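You operate a simulated robot arm through the tools that you are given. There is no shell and no other tool. Be economical: measure what you need, move in short steps, check, and stop when the job is done.

Carry out the task below with a simulated robot arm. There is one attempt and no reset: what you move stays moved.

TASK
Put things in order on the top of the front bench. At the end: the brown felt block stands on top of the beige small box (marked "D"); the clear sample jar (marked "B") from the top of the front bench stands where the brown felt block stood; the clear test glass (marked "N6") from the top of the front bench stands where the clear sample jar stood; the green film roll from the top of the front bench stands where the clear test glass stood; whatever was shut is shut again. Leave all else as you found it, and nothing knocked over.
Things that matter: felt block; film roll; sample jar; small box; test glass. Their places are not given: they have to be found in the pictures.

Only the result counts: the job must be done as asked and must still hold three seconds after the hand-in. Knocking over, shifting, dropping, spilling or breaking anything else fails it.

THE ROBOT
A 7-joint arm with a two-finger parallel gripper, fixed in place. Base frame: the origin is at the foot of the arm, x ahead of it, y to its left, z up; the work surface is at about z = 760. Readings come in mm, degrees, newtons and seconds.
With the tool pointing down near the work surface it reaches from about 200 to 680 mm from the base axis. Its first joint turns from -66.0 to 66.0 degrees. Payload 2.4 kg.
The TCP is the grasp point between the finger pads, 30 mm short of the fingertips. In the tool frame z runs along the fingers and y along their closing line. The gripper opens to 94 mm. The fingers are 28 mm wide and 10 mm thick; the gripper's body (50 by 96 mm) begins 55 mm behind the TCP.
Orientation is told as [roll, pitch, yaw] about the base's x, y, z axes, in that order, counted from this pose: with the fingers straight down and closing along the base's y, the tool's x points along the base's -x, its y along +y and its z along -z.

THE INTERFACE
- The arm moves only by the tool play_rows. Its argument "series" is a list of rows, each an object of numbers (a shift or turn left out is 0, a gripper value left out holds the last): "dx", "dy", "dz": the shift along the tool's x, y, z in cm; "rx", "ry", "rz": the turn, a rotation vector about the tool's x, y, z in rad; "gripper": the finger opening in cm, from 0 to 9.4. In form: [{"dx": .., "dy": .., "dz": .., "rx": .., "ry": .., "rz": .., "gripper": ..}, ...]. A call has 1 to 8 rows; each row is the pose to reach, as a shift and turn from the pose commanded when the call began, along the tool's axes at that moment. A row lasts 0.2 s, in which the tool goes at most 50 mm and 8.6 degrees; a call with a longer step from one row to the next is refused whole, and so is a gripper value outside its range. Where a pose cannot be reached the arm comes as near as it can. A force on the tool above 40 N (or 10 N above the force at the start of the call, whichever is more), or a blocked arm, ends the call early, and 0.2 s more pass. The fingers move at their own pace (about 153 mm/s each) and stop on an object; they squeeze with about 23 N. The grip force told is the motor's: it shows also when the fingers shut on nothing. Time passes only in rows, and 0.2 s behind the last, so rows that repeat a pose let the fingers close. The reply holds the time, the measured pose of the TCP, the force on the tool along the base axes, the opening and the grip force, in the units named above and with some noise, with the torque about the TCP (base axes, N m) and any sound that the robot's microphone picked up, and new pictures: "show" is both (left out), scene, wrist or none.
- Cameras (640 x 400 px; columns grow to the right, rows downward): "scene" is fixed at [29.5, 472, 1439.5]; the picture's right is [-0.82, -0.57, 0.00], its down [-0.36, 0.51, -0.78] and it looks along [0.45, -0.64, -0.62] (base axes); focal length 334 px, centre (320, 200). "wrist" rides on the gripper at [76, 14, -103] in the tool frame; the picture's right is [-0.18, 0.98, 0.00], its down [-0.75, -0.14, -0.64] and it looks along [-0.63, -0.12, 0.77] (tool axes); focal length 243 px, centre (320, 200).
- locate(camera, pixels): for up to 12 pixels [column, row] of the newest picture of that camera ("zoom" is the newest enlarged one), the place [x, y, z] in the base frame of the surface seen there, good to about 2 mm. The clock stands still meanwhile.
- zoom(camera, box): a new picture of the part [left, top, right, bottom] of that camera's present view, enlarged. The clock stands still meanwhile.
- close_job(): hands the job in; it is judged then, once.

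Go step by step. Measure first, check grasps and placings, and put right what went wrong. The budget is 80 turns and 200 pictures, counting those below and the enlarged ones. Unless the task says otherwise, let go and move clear before handing in, and close with one line.

The tools are called after "Call:" as name(argument=value, ...) on one line, values as JSON. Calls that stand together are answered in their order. play_rows: Moves the arm, as the interface text tells. Its arguments: {"type":"object","properties":{"series":{"type":"array","items":{"type":"object","properties":{"dx":{"type":"number"},"dy":{"type":"number"},"dz":{"type":"number"},"rx":{"type":"number"},"ry":{"type":"number"},"rz":{"type":"number"},"gripper":{"type":"number"}}}},"show":{"type":"string","enum":["both","scene","wrist","none"]}},"required":["series"]} The other tools are called the same way: locate (camera, pixels) gives the place of the surface under pixels of a picture; zoom (camera, box) takes an enlarged picture of a part of a camera's view; close_job () hands the job in.

At the start:

```text
time_s: 0.0
tcp_pos: [400.6, -90.3, 1032.0]
orientation: [0.0, -0.1, 0.0]
wrist_force: [-0.1, -0.7, -0.1]
ft_torque: [-0.02, 0.02, 0.01]
grip_width: 93.9
grip_force: 0.0
```

scene: 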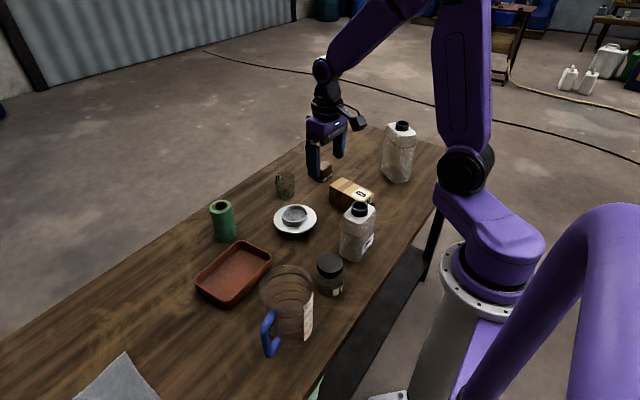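
wrist: 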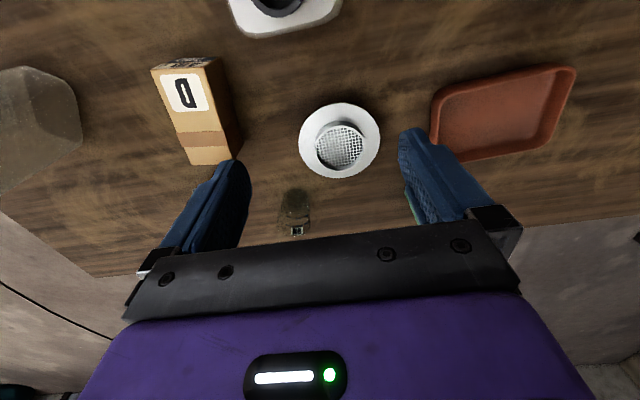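

The scene shows the box D (350,193), a jar (330,272), a green roll (222,220), a glass (285,185), and something brown under the gripper (325,172). I'll zoom in on these to identify them.

Call:
zoom(camera="scene", box=[260, 120, 420, 220])

Call:
zoom(camera="scene", box=[190, 180, 390, 305])

```text
4.00 times, centred on (340, 170) of scene
```

zoom: 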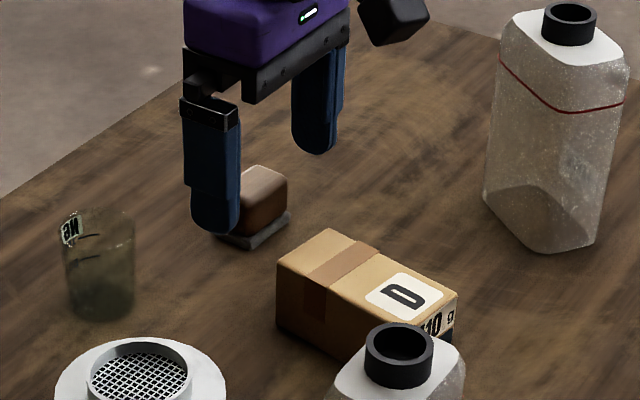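

```text
3.20 times, centred on (290, 242) of scene
```

zoom: 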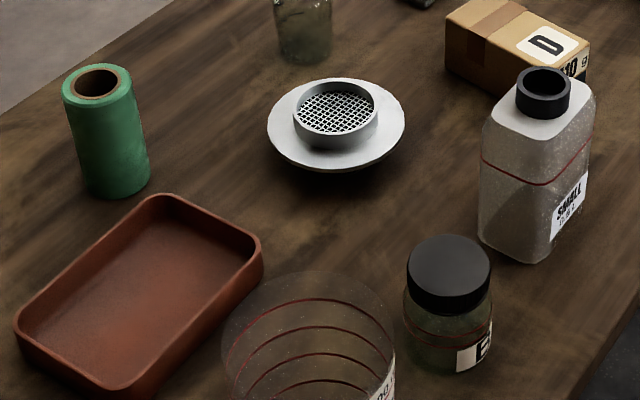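

The brown block with a grey felt base is at scene (325,172), box D at (350,193), glass N6 at (285,186), jar B at (330,275) and the roll at (222,220). I'll measure them now.

Call:
locate(camera="zoom", pixels=[[449, 270], [410, 268], [489, 268], [449, 238], [449, 302], [447, 370], [66, 90], [129, 90], [97, 66], [97, 102], [115, 195], [449, 345]])

Call:
locate(camera="scene", pixels=[[326, 163], [331, 165], [321, 165], [325, 175], [323, 180], [342, 179], [330, 187], [373, 194], [352, 191], [285, 199], [285, 190], [285, 175]])

Call:
zoom(camera="wrist", box=[140, 40, 400, 250])

```text
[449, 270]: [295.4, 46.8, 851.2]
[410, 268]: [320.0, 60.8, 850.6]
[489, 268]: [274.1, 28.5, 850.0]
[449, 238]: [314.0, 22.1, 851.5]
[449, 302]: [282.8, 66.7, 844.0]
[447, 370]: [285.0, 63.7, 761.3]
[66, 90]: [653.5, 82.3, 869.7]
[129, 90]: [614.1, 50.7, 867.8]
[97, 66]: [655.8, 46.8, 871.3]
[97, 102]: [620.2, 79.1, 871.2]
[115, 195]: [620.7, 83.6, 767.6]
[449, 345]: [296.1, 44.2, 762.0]
```

```text
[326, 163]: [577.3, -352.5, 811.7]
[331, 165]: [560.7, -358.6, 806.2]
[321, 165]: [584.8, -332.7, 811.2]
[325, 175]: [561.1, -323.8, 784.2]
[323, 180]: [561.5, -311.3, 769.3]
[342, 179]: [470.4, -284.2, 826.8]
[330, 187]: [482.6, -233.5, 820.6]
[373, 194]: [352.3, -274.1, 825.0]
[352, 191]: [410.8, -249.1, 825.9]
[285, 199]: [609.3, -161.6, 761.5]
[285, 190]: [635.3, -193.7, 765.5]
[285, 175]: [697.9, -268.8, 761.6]
```

```text
1.90 times, centred on (270, 145) of wrist
```

zoom: 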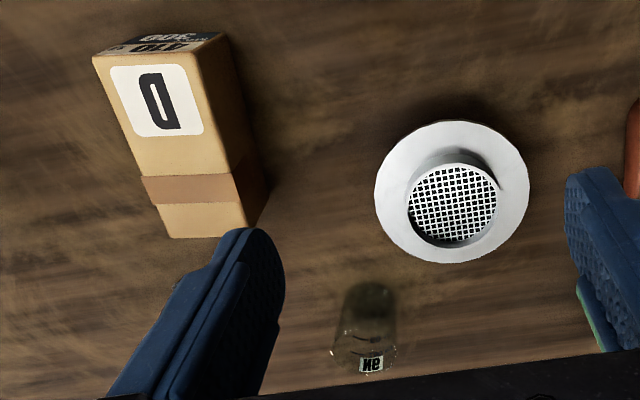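

The felt block is near (570,-345) with its top at 811. I'll fly over it at the current height so the wrist camera can see it clearly.

Call:
play_rows(series=[{"dx": -0.5, "dy": -4.5}, {"dx": -1, "dy": -9}, {"dx": -1.5, "dy": -13.5}, {"dx": -2, "dy": -18}, {"dx": -2, "dy": -22}, {"dx": -2, "dy": -22}])

```text
time_s: 1.4
tcp_pos: [420.6, -312.3, 1026.9]
orientation: [0.0, 0.1, 0.1]
wrist_force: [-0.4, -0.3, 0.3]
ft_torque: [0.01, -0.01, -0.02]
grip_width: 94.0
grip_force: 0.1
```

scene: 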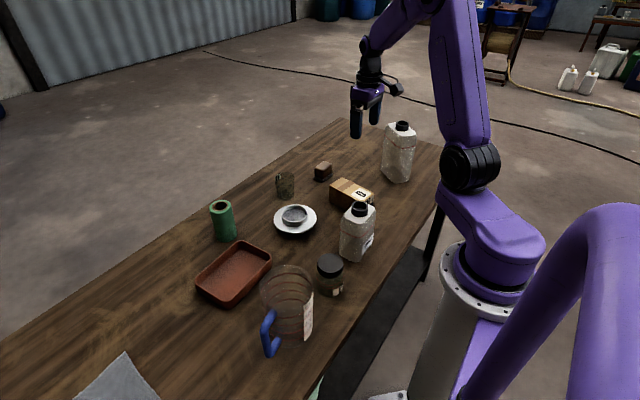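
wrist: 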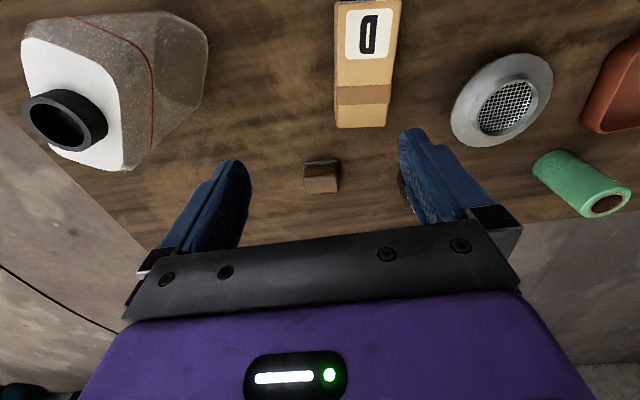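

The felt block is now clear at wrist (321,176), and box D is at (365,65). I'll zoom in on both and measure them.

Call:
zoom(camera="scene", box=[264, 145, 392, 225])

Call:
zoom(camera="wrist", box=[240, 0, 560, 200])

Call:
locate(camera="wrist", pixels=[[306, 178], [337, 178], [321, 191], [306, 191], [337, 191], [321, 180], [321, 162], [338, 85], [388, 85], [337, 4], [397, 4], [363, 103]])

```text
5.00 times, centred on (328, 185) of scene
```

zoom: 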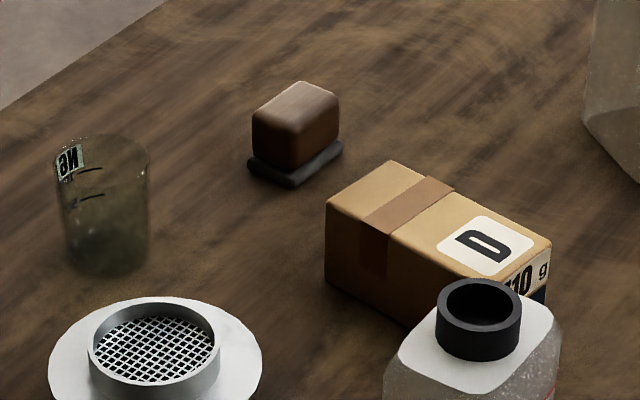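

```text
2.00 times, centred on (400, 100) of wrist
```

zoom: 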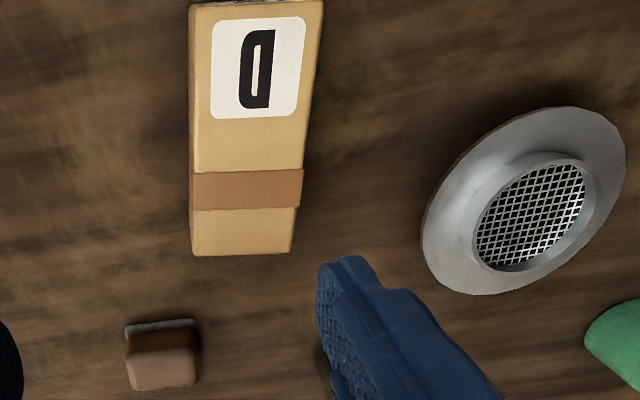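

```text
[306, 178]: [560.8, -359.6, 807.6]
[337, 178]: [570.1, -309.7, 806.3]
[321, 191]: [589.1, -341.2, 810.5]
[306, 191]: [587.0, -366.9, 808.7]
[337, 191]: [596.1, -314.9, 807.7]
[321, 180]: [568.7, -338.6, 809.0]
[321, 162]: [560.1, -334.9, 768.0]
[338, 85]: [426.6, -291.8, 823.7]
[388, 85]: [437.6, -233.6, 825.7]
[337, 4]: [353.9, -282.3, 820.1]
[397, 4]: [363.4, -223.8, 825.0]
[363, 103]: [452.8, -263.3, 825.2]
```

The felt block's top centre is about (579,-338,809), 50 mm wide and yawed about -10°. Box D's top centre is about (416,-255,825). I'll move above the block, and measure the bottles for clearance.

Call:
locate(camera="scene", pixels=[[402, 126], [385, 173], [399, 182], [410, 178], [360, 207], [345, 252], [360, 260], [373, 240], [348, 215]])

Call:
play_rows(series=[{"dx": -3.2, "dy": -0.5, "dz": 2.5, "rz": 0.06}, {"dx": -6.4, "dy": -1, "dz": 5, "rz": 0.12}, {"dx": -9.6, "dy": -1.5, "dz": 7.5, "rz": 0.18}, {"dx": -12.8, "dy": -2, "dz": 10, "rz": 0.18}, {"dx": -15.8, "dy": -2.6, "dz": 12.5, "rz": 0.18}, {"dx": -15.8, "dy": -2.6, "dz": 14, "rz": 0.18}])

```text
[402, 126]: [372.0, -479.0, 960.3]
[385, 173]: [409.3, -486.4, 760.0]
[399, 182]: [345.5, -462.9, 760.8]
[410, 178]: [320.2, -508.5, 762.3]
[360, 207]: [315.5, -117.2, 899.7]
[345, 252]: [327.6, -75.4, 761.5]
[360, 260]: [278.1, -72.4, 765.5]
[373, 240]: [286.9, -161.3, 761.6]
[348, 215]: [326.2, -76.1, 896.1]
```

```text
time_s: 2.8
tcp_pos: [577.0, -337.1, 891.8]
orientation: [0.0, 0.0, -10.4]
wrist_force: [0.1, 0.9, 0.7]
ft_torque: [-0.02, 0.01, -0.01]
grip_width: 93.8
grip_force: 0.1
```

scene: 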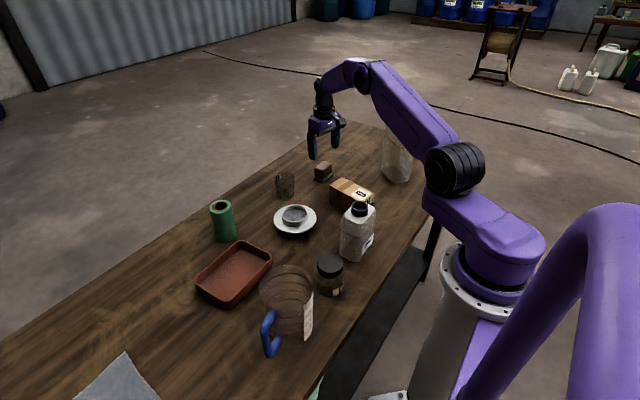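
wrist: 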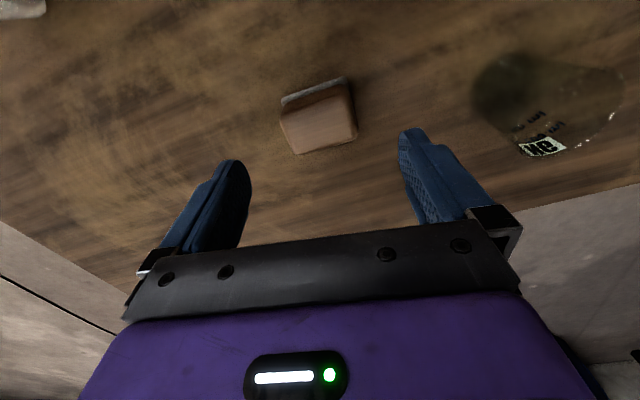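

The block appears at wrist (319,118), tilted relative to the fingers. I'll measure its corners again from here.

Call:
zoom(camera="wrist", box=[256, 68, 384, 168])

Call:
locate(camera="wrist", pixels=[[284, 120], [344, 101], [299, 151], [354, 136], [319, 125], [283, 100], [344, 80], [314, 110], [323, 143]])

```text
4.00 times, centred on (320, 118) of wrist
```

zoom: 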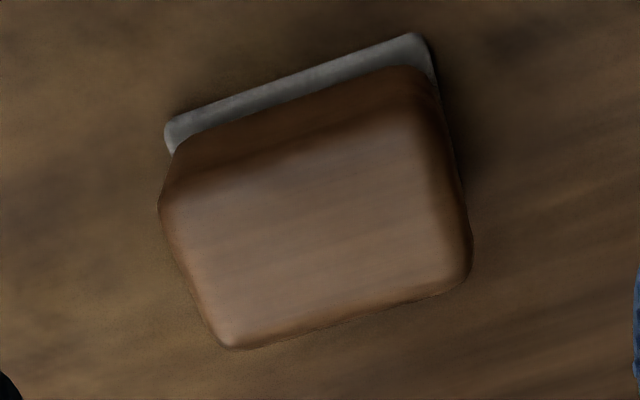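

```text
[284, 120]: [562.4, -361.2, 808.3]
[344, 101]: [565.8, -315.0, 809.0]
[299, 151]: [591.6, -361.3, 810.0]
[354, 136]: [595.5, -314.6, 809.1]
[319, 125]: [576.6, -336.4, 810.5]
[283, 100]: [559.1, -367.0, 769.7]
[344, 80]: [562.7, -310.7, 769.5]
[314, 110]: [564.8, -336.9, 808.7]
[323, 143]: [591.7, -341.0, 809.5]
```

The block's true yaw is about -4.2° and its centre is (579,-338). I'll correct the yaw, descend to TCP z≈800 and close.

Call:
play_rows(series=[{"dz": 3, "rz": -0.108}, {"dz": 6, "rz": -0.108}, {"dz": 9.2, "rz": -0.108}, {"dz": 9.2, "rz": -0.108}])

```text
time_s: 3.8
tcp_pos: [577.7, -339.0, 798.3]
orientation: [0.0, 0.0, -4.1]
wrist_force: [-0.6, -0.4, -1.2]
ft_torque: [-0.02, 0.0, 0.0]
grip_width: 93.9
grip_force: 0.1
```

scene: 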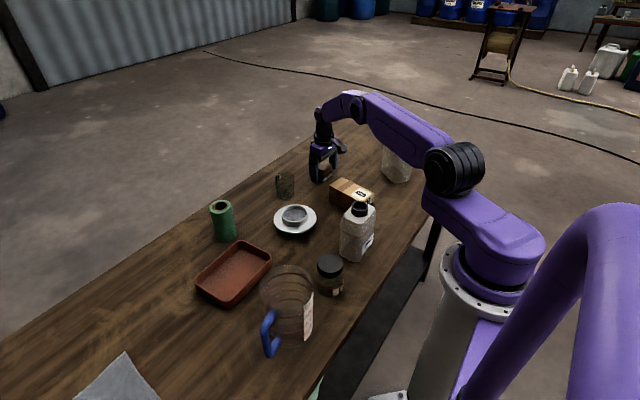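
wrist: 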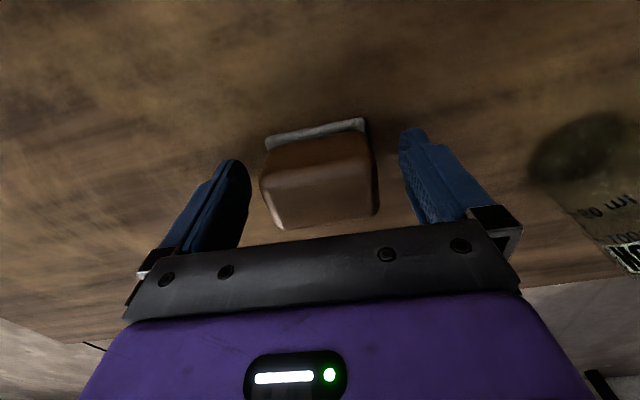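

The block is centred between the fingers. I'll rise 3 mm to clear the felt lip, close, and lift a little.

Call:
play_rows(series=[{"dz": -0.3}, {"dz": -0.3, "gripper": 4}, {"dz": -0.3, "gripper": 4}, {"dz": -0.3, "gripper": 4}], show="wrist")

```text
time_s: 4.8
tcp_pos: [579.2, -339.8, 802.6]
orientation: [0.0, 0.0, -4.0]
wrist_force: [-1.0, -0.7, 1.4]
ft_torque: [0.01, 0.03, 0.01]
grip_width: 64.2
grip_force: 22.8
```

wrist: 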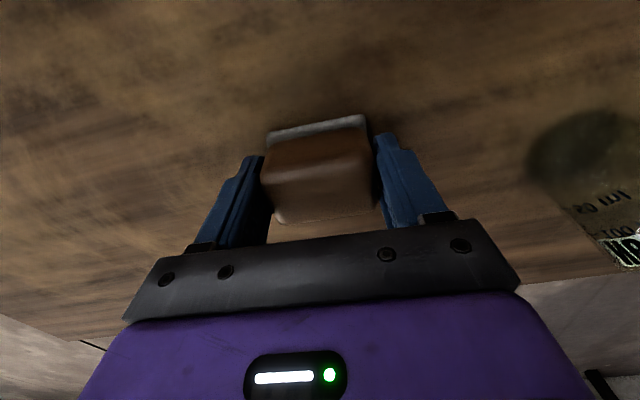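

The grip holds (64 mm, 23 N). I'll lift.

Call:
play_rows(series=[{"dz": -3}, {"dz": -6.5}, {"dz": -10}, {"dz": -10}])

```text
time_s: 5.8
tcp_pos: [580.3, -340.8, 902.7]
orientation: [0.0, 0.0, -4.1]
wrist_force: [-0.1, 0.0, -1.0]
ft_torque: [-0.01, -0.01, 0.01]
grip_width: 64.0
grip_force: 22.4
```

scene: 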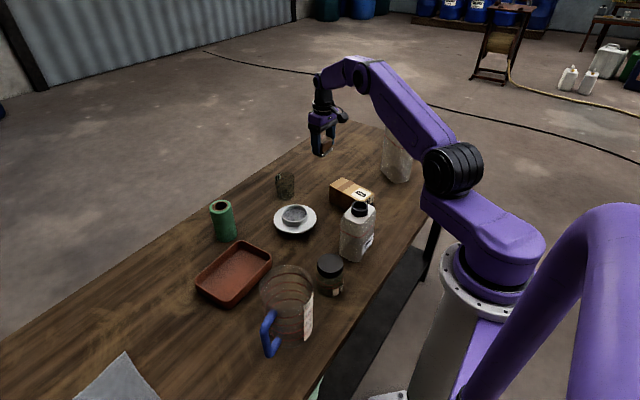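
wrist: 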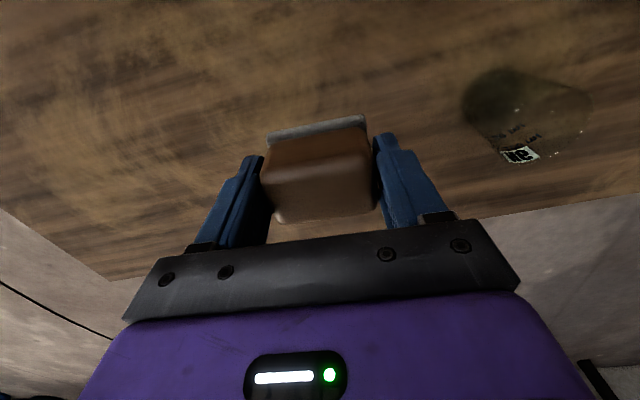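

The block is held clear of the bench. I'll carry it over the box at (416,-255) and align it with the box's yaw of about -9°.

Call:
play_rows(series=[{"dx": 4, "dy": 1.7, "rz": 0.03}, {"dx": 8, "dy": 3.4, "rz": 0.06}, {"dx": 12, "dy": 5.1, "rz": 0.08}, {"dx": 15, "dy": 6.4, "rz": 0.08}, {"dx": 16.9, "dy": 7.2, "rz": 0.08}, {"dx": 16.9, "dy": 7.2, "rz": 0.08}])

```text
time_s: 7.2
tcp_pos: [415.3, -250.4, 901.1]
orientation: [0.1, 0.0, -8.6]
wrist_force: [0.6, 0.2, -1.3]
ft_torque: [0.02, -0.04, 0.02]
grip_width: 64.0
grip_force: 22.8
```

scene: 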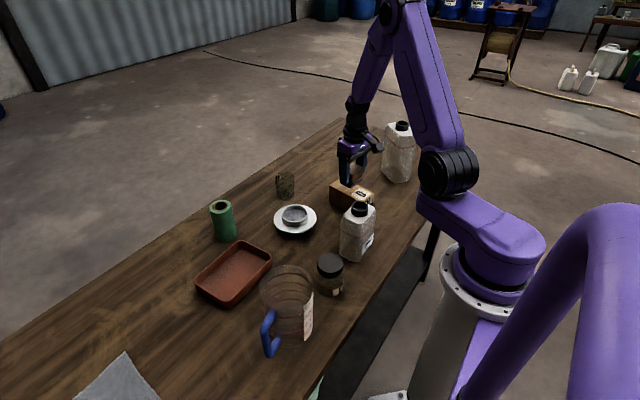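
wrist: 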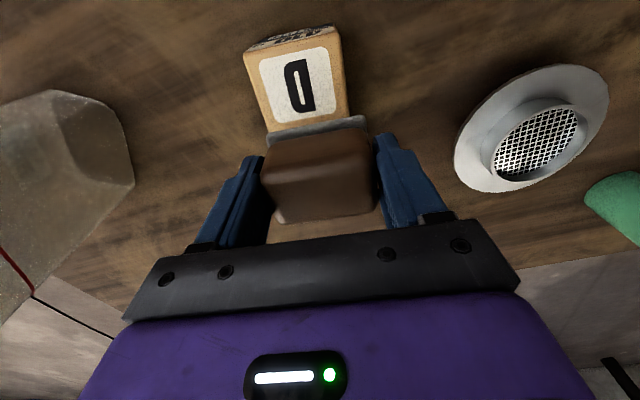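

Call:
locate(camera="wrist", pixels=[[248, 55], [338, 32], [265, 115], [348, 100], [258, 85], [343, 70]])

Call:
zoom(camera="wrist", box=[220, 10, 412, 130])

```text
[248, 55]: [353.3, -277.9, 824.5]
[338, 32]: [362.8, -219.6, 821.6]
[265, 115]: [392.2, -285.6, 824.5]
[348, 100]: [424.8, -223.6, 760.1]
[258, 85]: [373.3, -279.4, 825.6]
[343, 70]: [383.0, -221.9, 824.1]
```

```text
3.33 times, centred on (316, 70) of wrist
```

zoom: 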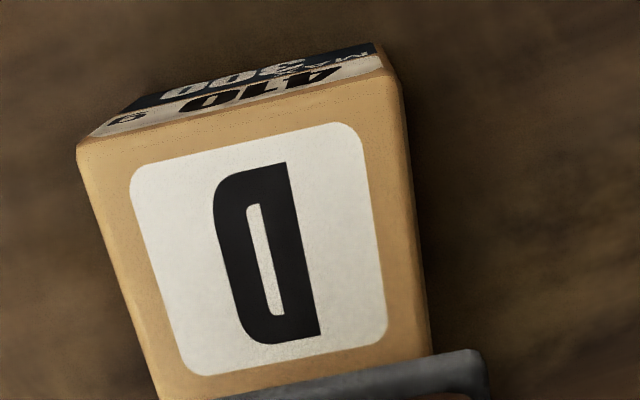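

The box's centre line is at y≈-259.5, so I need about -7 mm in y. I'll shift and descend to just above contact.

Call:
play_rows(series=[{"dy": -0.7}, {"dy": -0.7, "dz": 1.5}, {"dy": -0.7, "dz": 2.8}, {"dy": -0.7, "dz": 2.8}])

```text
time_s: 8.2
tcp_pos: [413.0, -259.5, 875.4]
orientation: [0.0, 0.0, -8.7]
wrist_force: [-0.1, 0.5, -2.1]
ft_torque: [-0.02, 0.03, -0.01]
grip_width: 63.9
grip_force: 23.1
```

scene: 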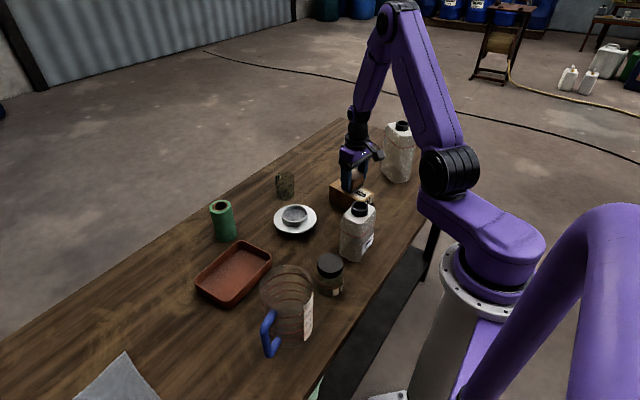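
wrist: 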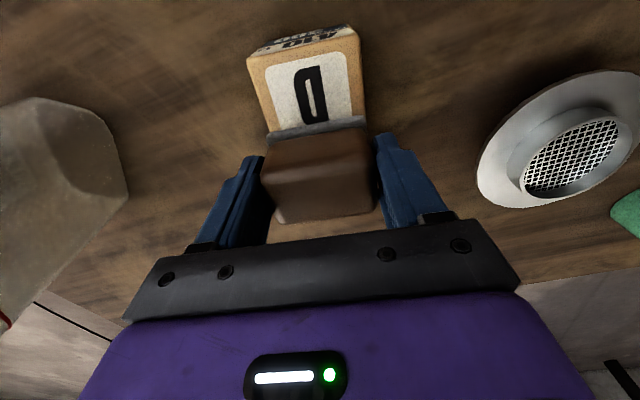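

The block now lines up with the box. I'll lower it in small steps to contact.

Call:
play_rows(series=[{"dz": 0.3}, {"dz": 0.5}, {"dz": 0.65}, {"dz": 0.65}], show="wrist")

```text
time_s: 9.2
tcp_pos: [415.5, -258.9, 869.5]
orientation: [0.0, 0.0, -8.7]
wrist_force: [0.1, 0.0, -0.5]
ft_torque: [0.01, -0.02, 0.0]
grip_width: 63.8
grip_force: 22.8
```

wrist: 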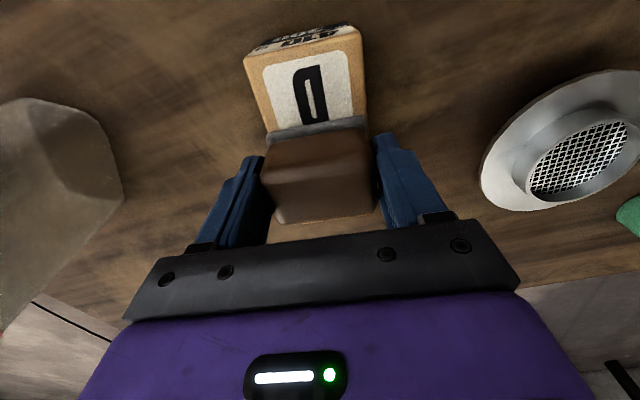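

Call:
play_rows(series=[{"dz": 0.1}, {"dz": 0.2}, {"dz": 0.2}], show="none")

```text
time_s: 10.0
tcp_pos: [414.3, -260.6, 867.8]
orientation: [-0.1, -0.1, -8.6]
wrist_force: [-0.3, 2.6, 19.0]
ft_torque: [0.06, -0.01, 0.14]
grip_width: 63.9
grip_force: 23.0
```

The force of 19 N shows contact. I'll open, then retreat upwards.

Call:
play_rows(series=[{"dz": -0.1}, {"dz": -0.1, "gripper": 9.0}, {"dz": -0.1, "gripper": 9.0}, {"dz": -2.5, "gripper": 9.0}, {"dz": -7, "gripper": 9.0}, {"dz": -11, "gripper": 9.0}, {"dz": -13, "gripper": 9.0}])

```text
time_s: 11.6
tcp_pos: [414.1, -257.4, 995.9]
orientation: [0.0, 0.1, -8.8]
wrist_force: [0.1, -0.7, -0.1]
ft_torque: [0.0, 0.01, 0.01]
grip_width: 89.9
grip_force: 0.1
```

scene: 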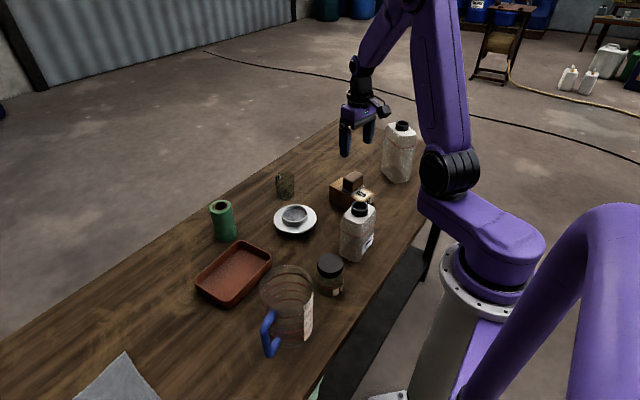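
wrist: 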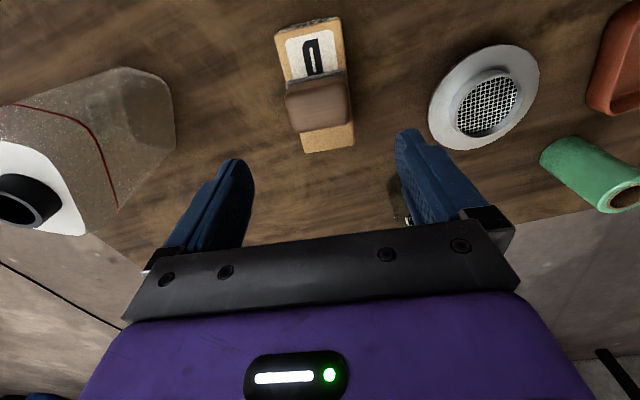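

The felt block stands on the box (wrist 320,103). Next is the jar, so I'll move above (296,45) and look.

Call:
play_rows(series=[{"dx": 2.3, "dy": 4.0, "rz": -0.05}, {"dx": 4.6, "dy": 8.0, "rz": -0.1}, {"dx": 6.9, "dy": 12, "rz": -0.15}, {"dx": 9.2, "dy": 16, "rz": -0.15}, {"dx": 11.5, "dy": 20, "rz": -0.15}, {"dx": 13.8, "dy": 24, "rz": -0.15}, {"dx": 16.2, "dy": 28.1, "rz": -0.15}, {"dx": 16.2, "dy": 28.1, "rz": -0.15}])

Call:
locate(camera="scene", pixels=[[266, 280], [311, 280], [288, 268], [270, 310], [285, 345], [307, 320]])

```text
time_s: 13.4
tcp_pos: [298.2, 43.1, 993.5]
orientation: [0.0, 0.0, -0.2]
wrist_force: [-0.1, 0.1, 0.1]
ft_torque: [0.02, 0.03, 0.01]
grip_width: 90.0
grip_force: 0.0
```

scene: 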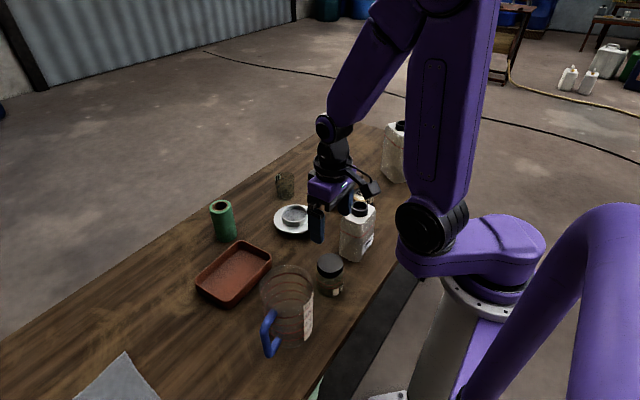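
wrist: 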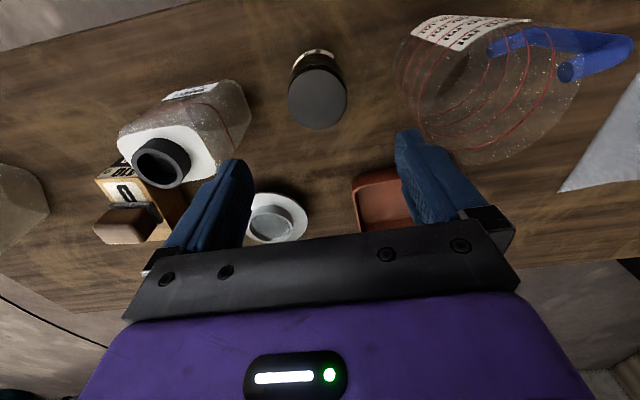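

```text
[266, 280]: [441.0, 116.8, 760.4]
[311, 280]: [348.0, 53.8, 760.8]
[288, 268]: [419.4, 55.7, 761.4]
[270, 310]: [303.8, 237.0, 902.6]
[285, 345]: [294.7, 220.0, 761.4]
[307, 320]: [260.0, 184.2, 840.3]
```

The jar lid is at wrist (317,97). I'll measure it precisely, along with the nearest beaker edge at (400,75).

Call:
locate(camera="wrist", pixels=[[289, 98], [346, 96], [317, 70], [318, 126], [317, 97], [316, 50], [294, 64], [338, 63], [405, 100], [412, 60], [440, 35], [400, 70]])

Call:
zoom(camera="wrist", box=[240, 20, 496, 180])

```text
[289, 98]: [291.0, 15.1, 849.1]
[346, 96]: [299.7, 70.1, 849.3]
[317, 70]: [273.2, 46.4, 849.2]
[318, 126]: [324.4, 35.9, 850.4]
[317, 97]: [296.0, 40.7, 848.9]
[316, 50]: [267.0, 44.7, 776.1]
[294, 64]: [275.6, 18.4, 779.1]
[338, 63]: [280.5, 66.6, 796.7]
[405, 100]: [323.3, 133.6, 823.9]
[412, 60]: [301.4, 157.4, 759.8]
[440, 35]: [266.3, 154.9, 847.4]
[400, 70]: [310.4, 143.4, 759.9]
```

```text
2.50 times, centred on (368, 100) of wrist
```

zoom: 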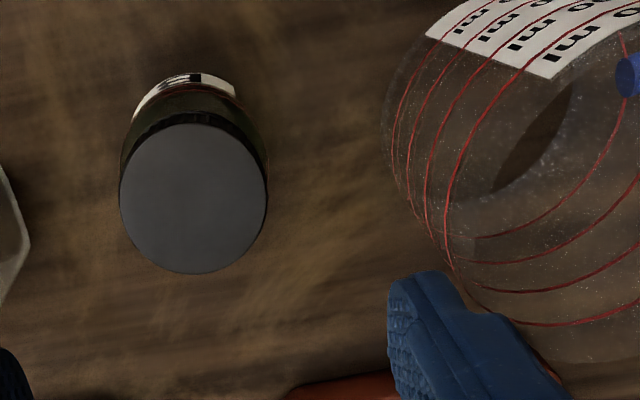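

The jar's centre is (297.5,42.5), 55 mm in diameter, with good clearance. I'll descend to z≈812.

Call:
play_rows(series=[{"dz": 4.5}, {"dz": 9}, {"dz": 13}, {"dz": 16}, {"dz": 18.1}, {"dz": 18.1}])

```text
time_s: 14.8
tcp_pos: [298.5, 45.2, 815.4]
orientation: [0.0, 0.1, -0.2]
wrist_force: [-1.0, -0.3, 0.5]
ft_torque: [-0.01, -0.06, 0.02]
grip_width: 90.0
grip_force: 0.1
```

scene: 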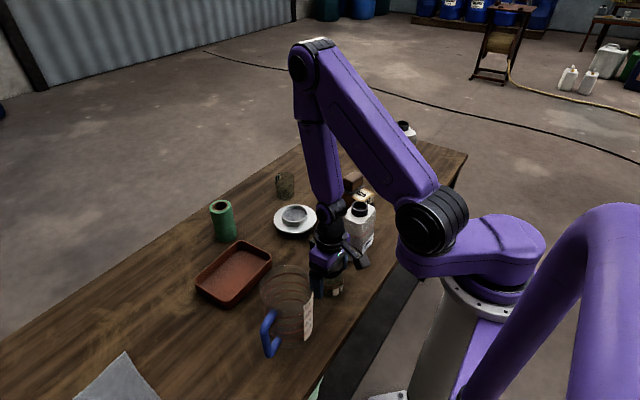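
wrist: 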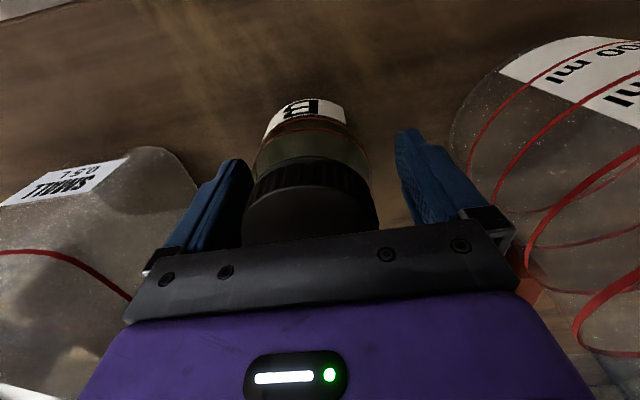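

The jar is between the fingers, slightly left of centre. I'll nudge -2 mm and close.

Call:
play_rows(series=[{"dy": -0.2, "dz": 0.2}, {"dy": -0.2, "dz": 0.2, "gripper": 4.5}, {"dy": -0.2, "dz": 0.2, "gripper": 4.5}, {"dy": -0.2, "dz": 0.2, "gripper": 4.5}], show="wrist")

```text
time_s: 15.8
tcp_pos: [298.5, 43.1, 813.7]
orientation: [0.0, 0.0, -0.1]
wrist_force: [0.4, -0.3, 0.9]
ft_torque: [-0.03, -0.06, 0.01]
grip_width: 66.2
grip_force: 23.2
```

wrist: 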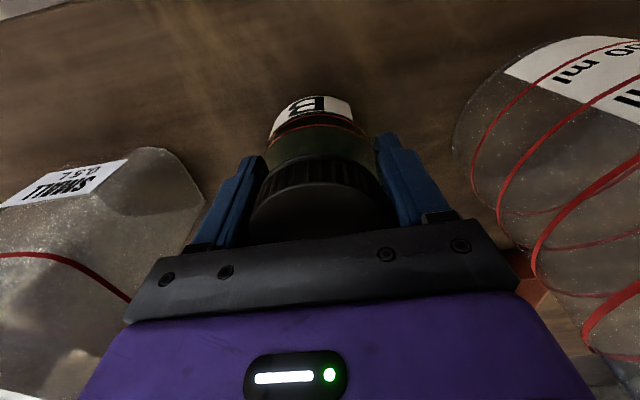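

The jar is gripped (66 mm, 23 N). I'll lift it straight up.

Call:
play_rows(series=[{"dz": -3}, {"dz": -7.5}, {"dz": -12}, {"dz": -16}, {"dz": -16}])

```text
time_s: 17.0
tcp_pos: [296.3, 39.7, 973.8]
orientation: [0.0, 0.0, -0.1]
wrist_force: [-0.1, -0.1, -0.8]
ft_torque: [0.04, -0.02, 0.03]
grip_width: 66.1
grip_force: 22.8
```

scene: 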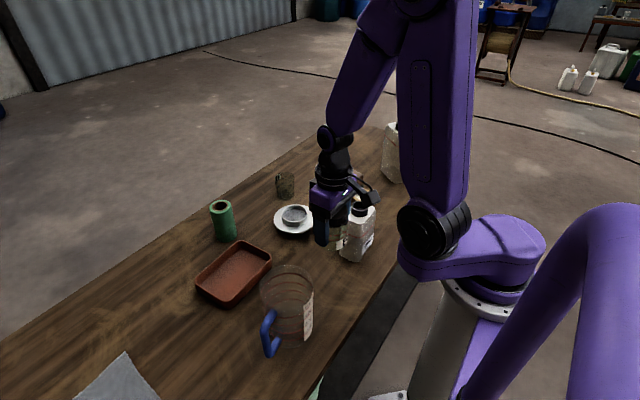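
wrist: 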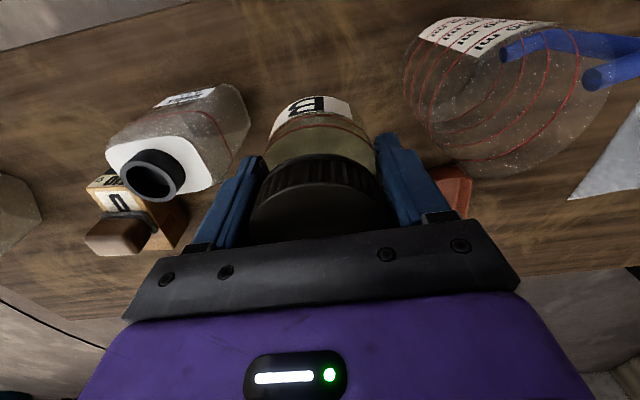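

The jar is clear at z≈974. I'll travel the first half toward (579,-339).

Call:
play_rows(series=[{"dx": -2.0, "dy": -2.5}, {"dx": -4.7, "dy": -6.2}, {"dx": -7.5, "dy": -10}, {"dx": -10, "dy": -13.5}, {"dx": -12.5, "dy": -17}, {"dx": -14.1, "dy": -19.1}], show="none")

Call:
play_rows(series=[{"dx": -2.0, "dy": -2.5, "dz": 0.7}, {"dx": -4.7, "dy": -6.2, "dz": 2}, {"dx": -7.5, "dy": -10, "dz": 3}, {"dx": -10, "dy": -13.5, "dz": 4}, {"dx": -12.5, "dy": -17, "dz": 6}, {"dx": -14.0, "dy": -19.1, "dz": 7.5}, {"dx": -14.0, "dy": -19.1, "dz": 7.5}])

```text
time_s: 18.4
tcp_pos: [439.4, -152.3, 975.6]
orientation: [0.0, 0.1, -0.2]
wrist_force: [-0.4, -0.1, -0.4]
ft_torque: [0.0, -0.02, 0.01]
grip_width: 66.0
grip_force: 22.7
```

```text
time_s: 20.0
tcp_pos: [576.8, -341.0, 897.9]
orientation: [0.1, 0.0, 0.0]
wrist_force: [1.5, -0.4, -0.3]
ft_torque: [0.01, -0.05, 0.03]
grip_width: 65.9
grip_force: 23.5
```

scene: 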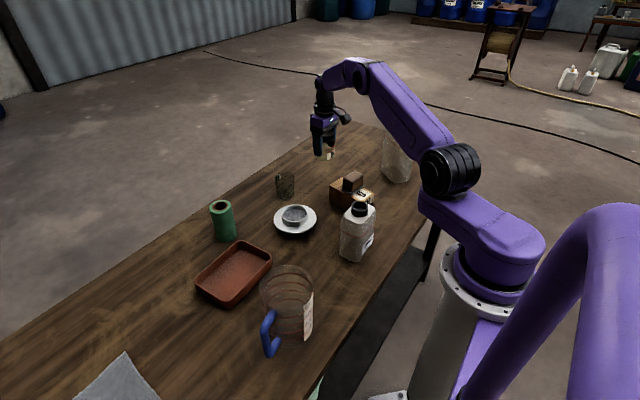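
wrist: 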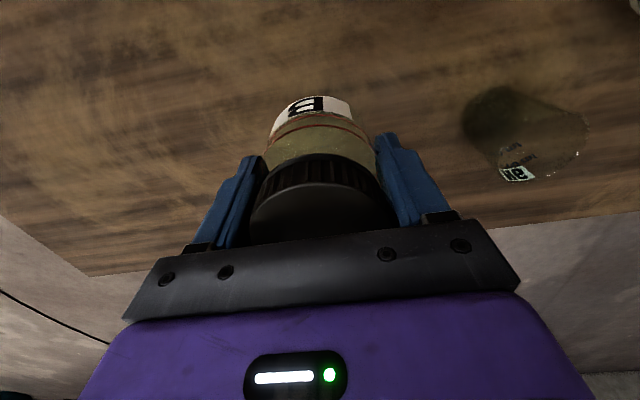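

The jar is above the block's old place. I'll lower it to about 3 mm above the bench.

Call:
play_rows(series=[{"dx": -0.1, "dz": 3}, {"dx": -0.1, "dz": 6}, {"dx": -0.1, "dz": 8}, {"dx": -0.1, "dz": 8}], show="none")

Call:
play_rows(series=[{"dz": 0.15}, {"dz": 0.3}, {"dz": 0.3}], show="scene")

```text
time_s: 21.0
tcp_pos: [577.6, -343.4, 816.9]
orientation: [0.0, -0.1, -0.1]
wrist_force: [-0.2, -0.4, -1.1]
ft_torque: [-0.03, 0.01, -0.02]
grip_width: 66.0
grip_force: 23.1
```

```text
time_s: 21.8
tcp_pos: [578.7, -342.6, 814.8]
orientation: [0.0, -0.1, -0.2]
wrist_force: [0.4, -0.2, -0.4]
ft_torque: [-0.04, -0.01, -0.02]
grip_width: 65.8
grip_force: 22.8
```

scene: 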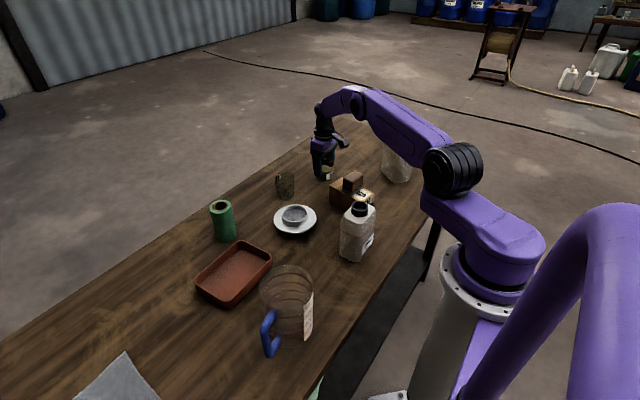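

There's no contact yet and y reads about 3 mm too far. I'll correct that and continue down.

Call:
play_rows(series=[{"dy": 0.3}, {"dy": 0.3, "dz": 0.1}, {"dy": 0.3, "dz": 0.2}, {"dy": 0.3, "dz": 0.2}], show="none")

```text
time_s: 22.8
tcp_pos: [578.4, -338.9, 813.5]
orientation: [0.0, 0.0, -0.1]
wrist_force: [1.5, -0.4, 1.2]
ft_torque: [0.08, -0.03, -0.02]
grip_width: 66.0
grip_force: 22.9
```

Call:
play_rows(series=[{"dz": 0.1}, {"dz": 0.15}, {"dz": 0.15}], show="none")

```text
time_s: 23.6
tcp_pos: [578.4, -338.3, 814.4]
orientation: [-0.1, -0.2, 0.1]
wrist_force: [1.3, 0.4, 13.9]
ft_torque: [0.07, 0.14, -0.03]
grip_width: 66.0
grip_force: 23.5
```

The contact force of 14 N means the jar is down. I'll open and rise.

Call:
play_rows(series=[{"dz": -0.1, "gripper": 7.5}, {"dz": -0.1, "gripper": 9.2}, {"dz": -0.1, "gripper": 9.2}, {"dz": -3, "gripper": 9.2}, {"dz": -7, "gripper": 9.2}, {"dz": -11, "gripper": 9.2}, {"dz": -11, "gripper": 9.2}])

```text
time_s: 25.2
tcp_pos: [577.9, -340.1, 923.2]
orientation: [-0.1, -0.1, -0.1]
wrist_force: [0.3, -0.5, -0.1]
ft_torque: [0.02, -0.01, -0.03]
grip_width: 91.9
grip_force: 0.1
```

scene: 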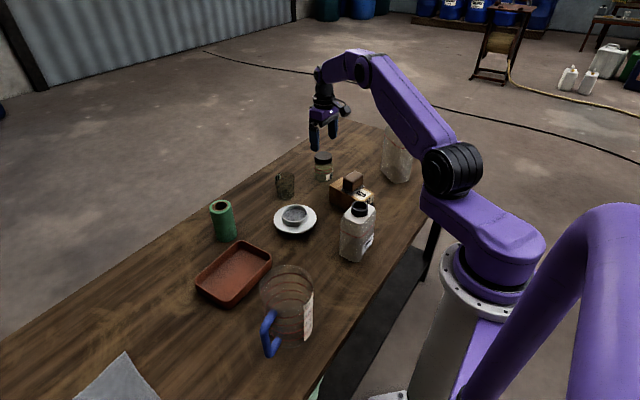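
wrist: 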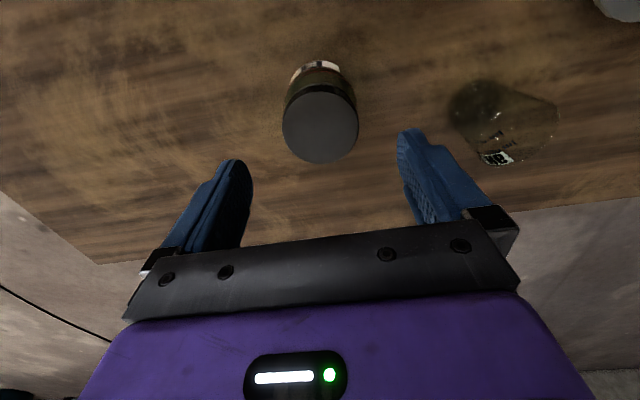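

The jar stands upright at the old spot (wrist 320,125). Next I'll move near the glass (wrist 500,120) and measure it from above.

Call:
play_rows(series=[{"dx": -0.8, "dy": 4.0, "dz": -0.5}, {"dx": -1.6, "dy": 8, "dz": -1}, {"dx": -2.4, "dy": 12, "dz": -1.5}, {"dx": -3.2, "dy": 15, "dz": -2}, {"dx": -3.2, "dy": 15, "dz": -2}])

Call:
zoom(camera="wrist", box=[220, 40, 420, 165])

Call:
zoom(camera="scene", box=[245, 150, 341, 210])

```text
time_s: 26.4
tcp_pos: [614.0, -185.6, 942.7]
orientation: [0.0, 0.0, -0.1]
wrist_force: [-0.3, 0.5, -0.5]
ft_torque: [0.0, 0.0, 0.01]
grip_width: 92.0
grip_force: 0.1
```

scene: 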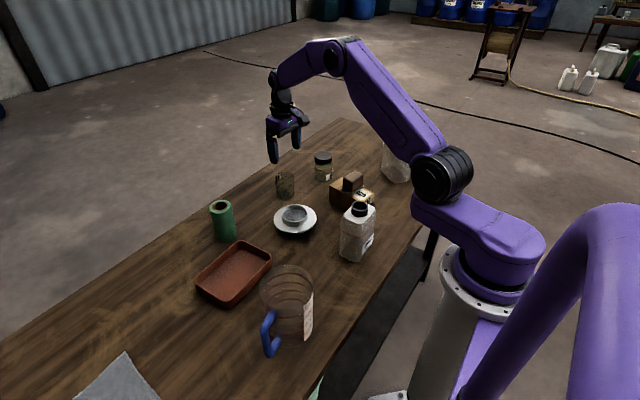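
wrist: 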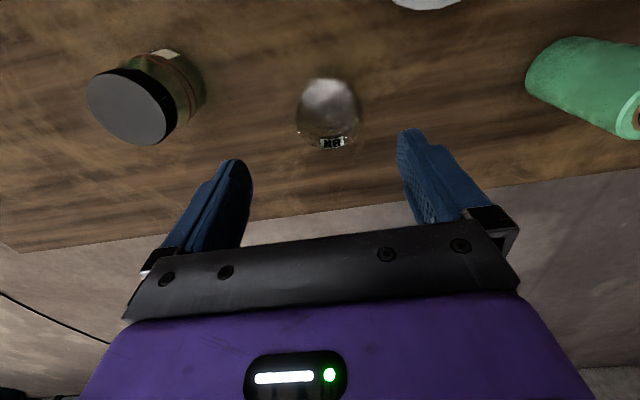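

```text
3.20 times, centred on (320, 102) of wrist
```

zoom: 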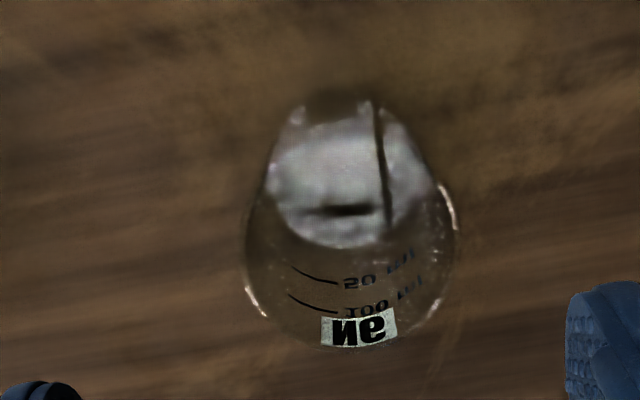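

```text
6.67 times, centred on (293, 180) of scene
```

zoom: 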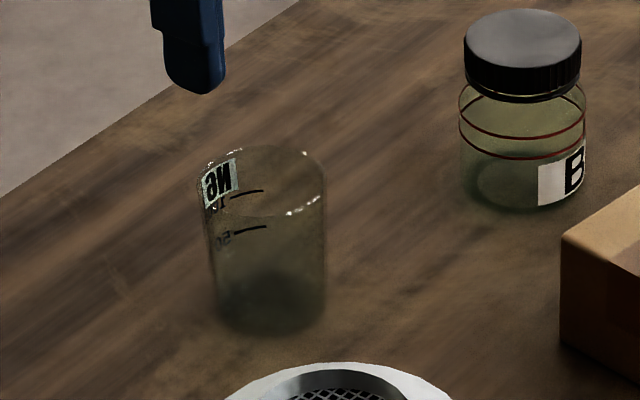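

The glass is upright, with its rim around wrist (329,118). I'll locate its label and several wall and base pixels.

Call:
locate(camera="zoom", pixels=[[215, 183], [232, 172], [320, 160], [203, 165], [322, 205], [268, 330], [268, 300], [213, 300], [326, 300], [240, 280], [268, 345], [300, 212]])

Call:
locate(camera="wrist", pixels=[[325, 146], [342, 145], [334, 142], [297, 126], [361, 103], [302, 90], [328, 80], [352, 88], [328, 110], [330, 66], [328, 100], [362, 115]])

```text
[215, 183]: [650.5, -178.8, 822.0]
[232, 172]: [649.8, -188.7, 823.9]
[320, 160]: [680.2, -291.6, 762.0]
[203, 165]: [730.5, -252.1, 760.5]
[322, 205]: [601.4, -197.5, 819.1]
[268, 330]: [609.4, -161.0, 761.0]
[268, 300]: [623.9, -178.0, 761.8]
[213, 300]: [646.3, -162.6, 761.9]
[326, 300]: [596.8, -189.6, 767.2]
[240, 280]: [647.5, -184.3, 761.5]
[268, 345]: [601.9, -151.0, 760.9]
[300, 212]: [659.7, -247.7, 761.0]
```

```text
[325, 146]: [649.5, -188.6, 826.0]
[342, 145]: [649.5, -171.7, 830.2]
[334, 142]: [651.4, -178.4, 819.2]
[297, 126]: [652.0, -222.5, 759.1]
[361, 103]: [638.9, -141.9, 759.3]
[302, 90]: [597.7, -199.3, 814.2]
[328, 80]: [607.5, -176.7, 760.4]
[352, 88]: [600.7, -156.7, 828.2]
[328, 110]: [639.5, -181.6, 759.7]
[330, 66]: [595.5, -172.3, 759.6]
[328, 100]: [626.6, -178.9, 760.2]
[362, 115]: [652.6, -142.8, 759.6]
```

The glass's centre is about (623,-178.5), with a 29 mm radius and its top near 832. I'll line up and descend to z≈885 to check.

Call:
play_rows(series=[{"dx": -1.1, "dy": 0.8, "dz": 2}, {"dx": -1.1, "dy": 0.8, "dz": 5.5}, {"dx": -1.1, "dy": 0.8, "dz": 5.5}], show="wrist")

```text
time_s: 27.2
tcp_pos: [622.6, -179.8, 886.3]
orientation: [0.0, 0.1, -0.1]
wrist_force: [0.3, -0.5, -0.2]
ft_torque: [-0.01, 0.01, 0.03]
grip_width: 91.8
grip_force: 0.0
```

wrist: 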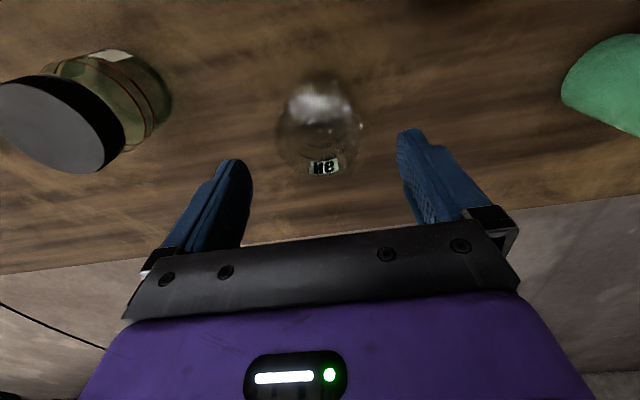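

The rim, centred at wrist column 319, lies between the fingers. I'll descend to z≈800 and close.

Call:
play_rows(series=[{"dz": 3}, {"dz": 6}, {"dz": 8.5}, {"dz": 8.5}], show="wrist")

Call:
play_rows(series=[{"gripper": 7.2}, {"gripper": 6.5}, {"gripper": 5}, {"gripper": 5}, {"gripper": 5}])

```text
time_s: 28.2
tcp_pos: [623.4, -179.6, 800.1]
orientation: [0.0, 0.0, -0.1]
wrist_force: [-0.3, 0.8, 0.2]
ft_torque: [-0.01, -0.01, 0.0]
grip_width: 92.0
grip_force: 0.1
```

wrist: 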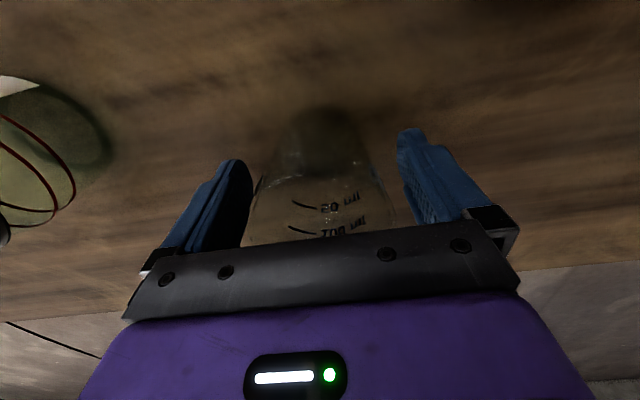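

```text
time_s: 29.4
tcp_pos: [622.6, -179.8, 801.1]
orientation: [0.0, -0.1, -0.2]
wrist_force: [-0.1, 0.7, -0.5]
ft_torque: [0.0, 0.0, 0.02]
grip_width: 60.7
grip_force: 23.0
```

scene: 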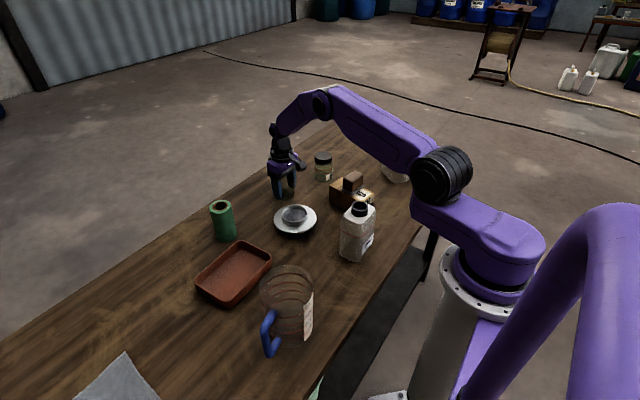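
wrist: 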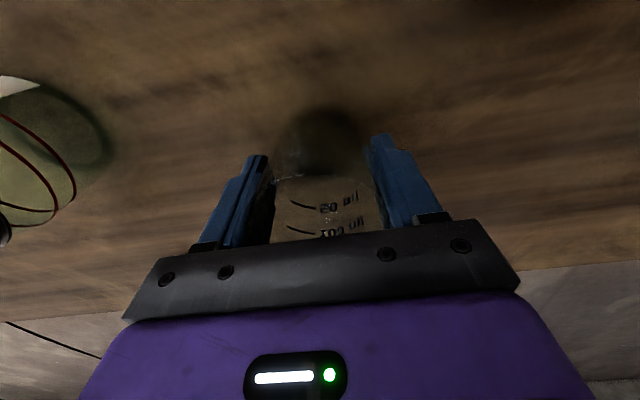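

The glass is gripped (60.7 mm, 23 N). I'll lift it smoothly.

Call:
play_rows(series=[{"dz": -1}, {"dz": -3.5}, {"dz": -7}, {"dz": -10.5}, {"dz": -13}, {"dz": -13}], show="wrist")

Call:
play_rows(series=[{"dx": 1.5, "dy": 1}, {"dx": 4.5, "dy": 3.1}, {"dx": 7.8, "dy": 5.3}, {"dx": 11, "dy": 7.5}, {"dx": 14, "dy": 9.6}, {"dx": 16, "dy": 11}, {"dx": 16.3, "dy": 11.1}], show="scene")

```text
time_s: 30.8
tcp_pos: [621.1, -181.2, 929.2]
orientation: [0.0, 0.1, -0.1]
wrist_force: [0.4, -0.3, -0.8]
ft_torque: [0.0, 0.0, 0.02]
grip_width: 60.8
grip_force: 23.2
```

wrist: 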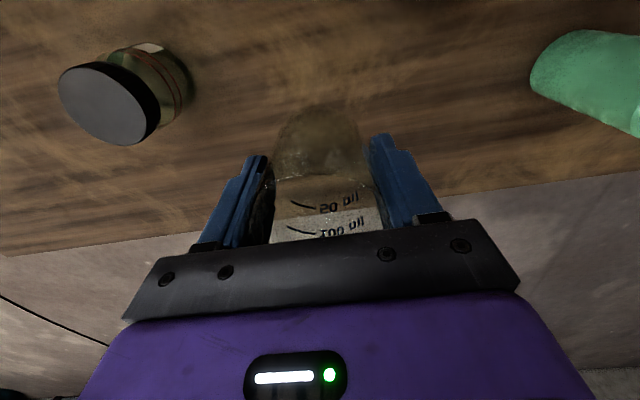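

```text
time_s: 32.4
tcp_pos: [458.1, -67.6, 930.6]
orientation: [0.0, 0.1, 0.0]
wrist_force: [0.5, 0.1, -0.5]
ft_torque: [0.02, -0.02, 0.0]
grip_width: 60.8
grip_force: 23.7
```

scene: 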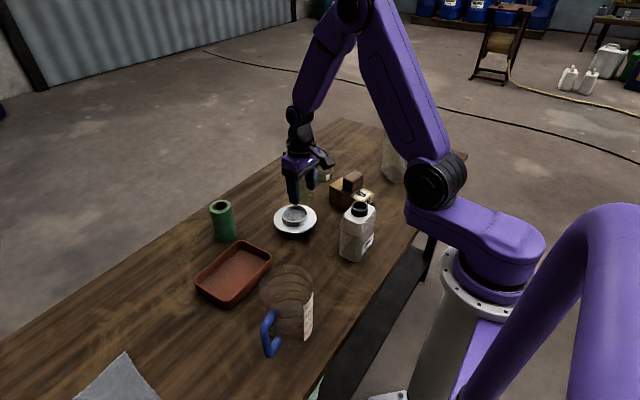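

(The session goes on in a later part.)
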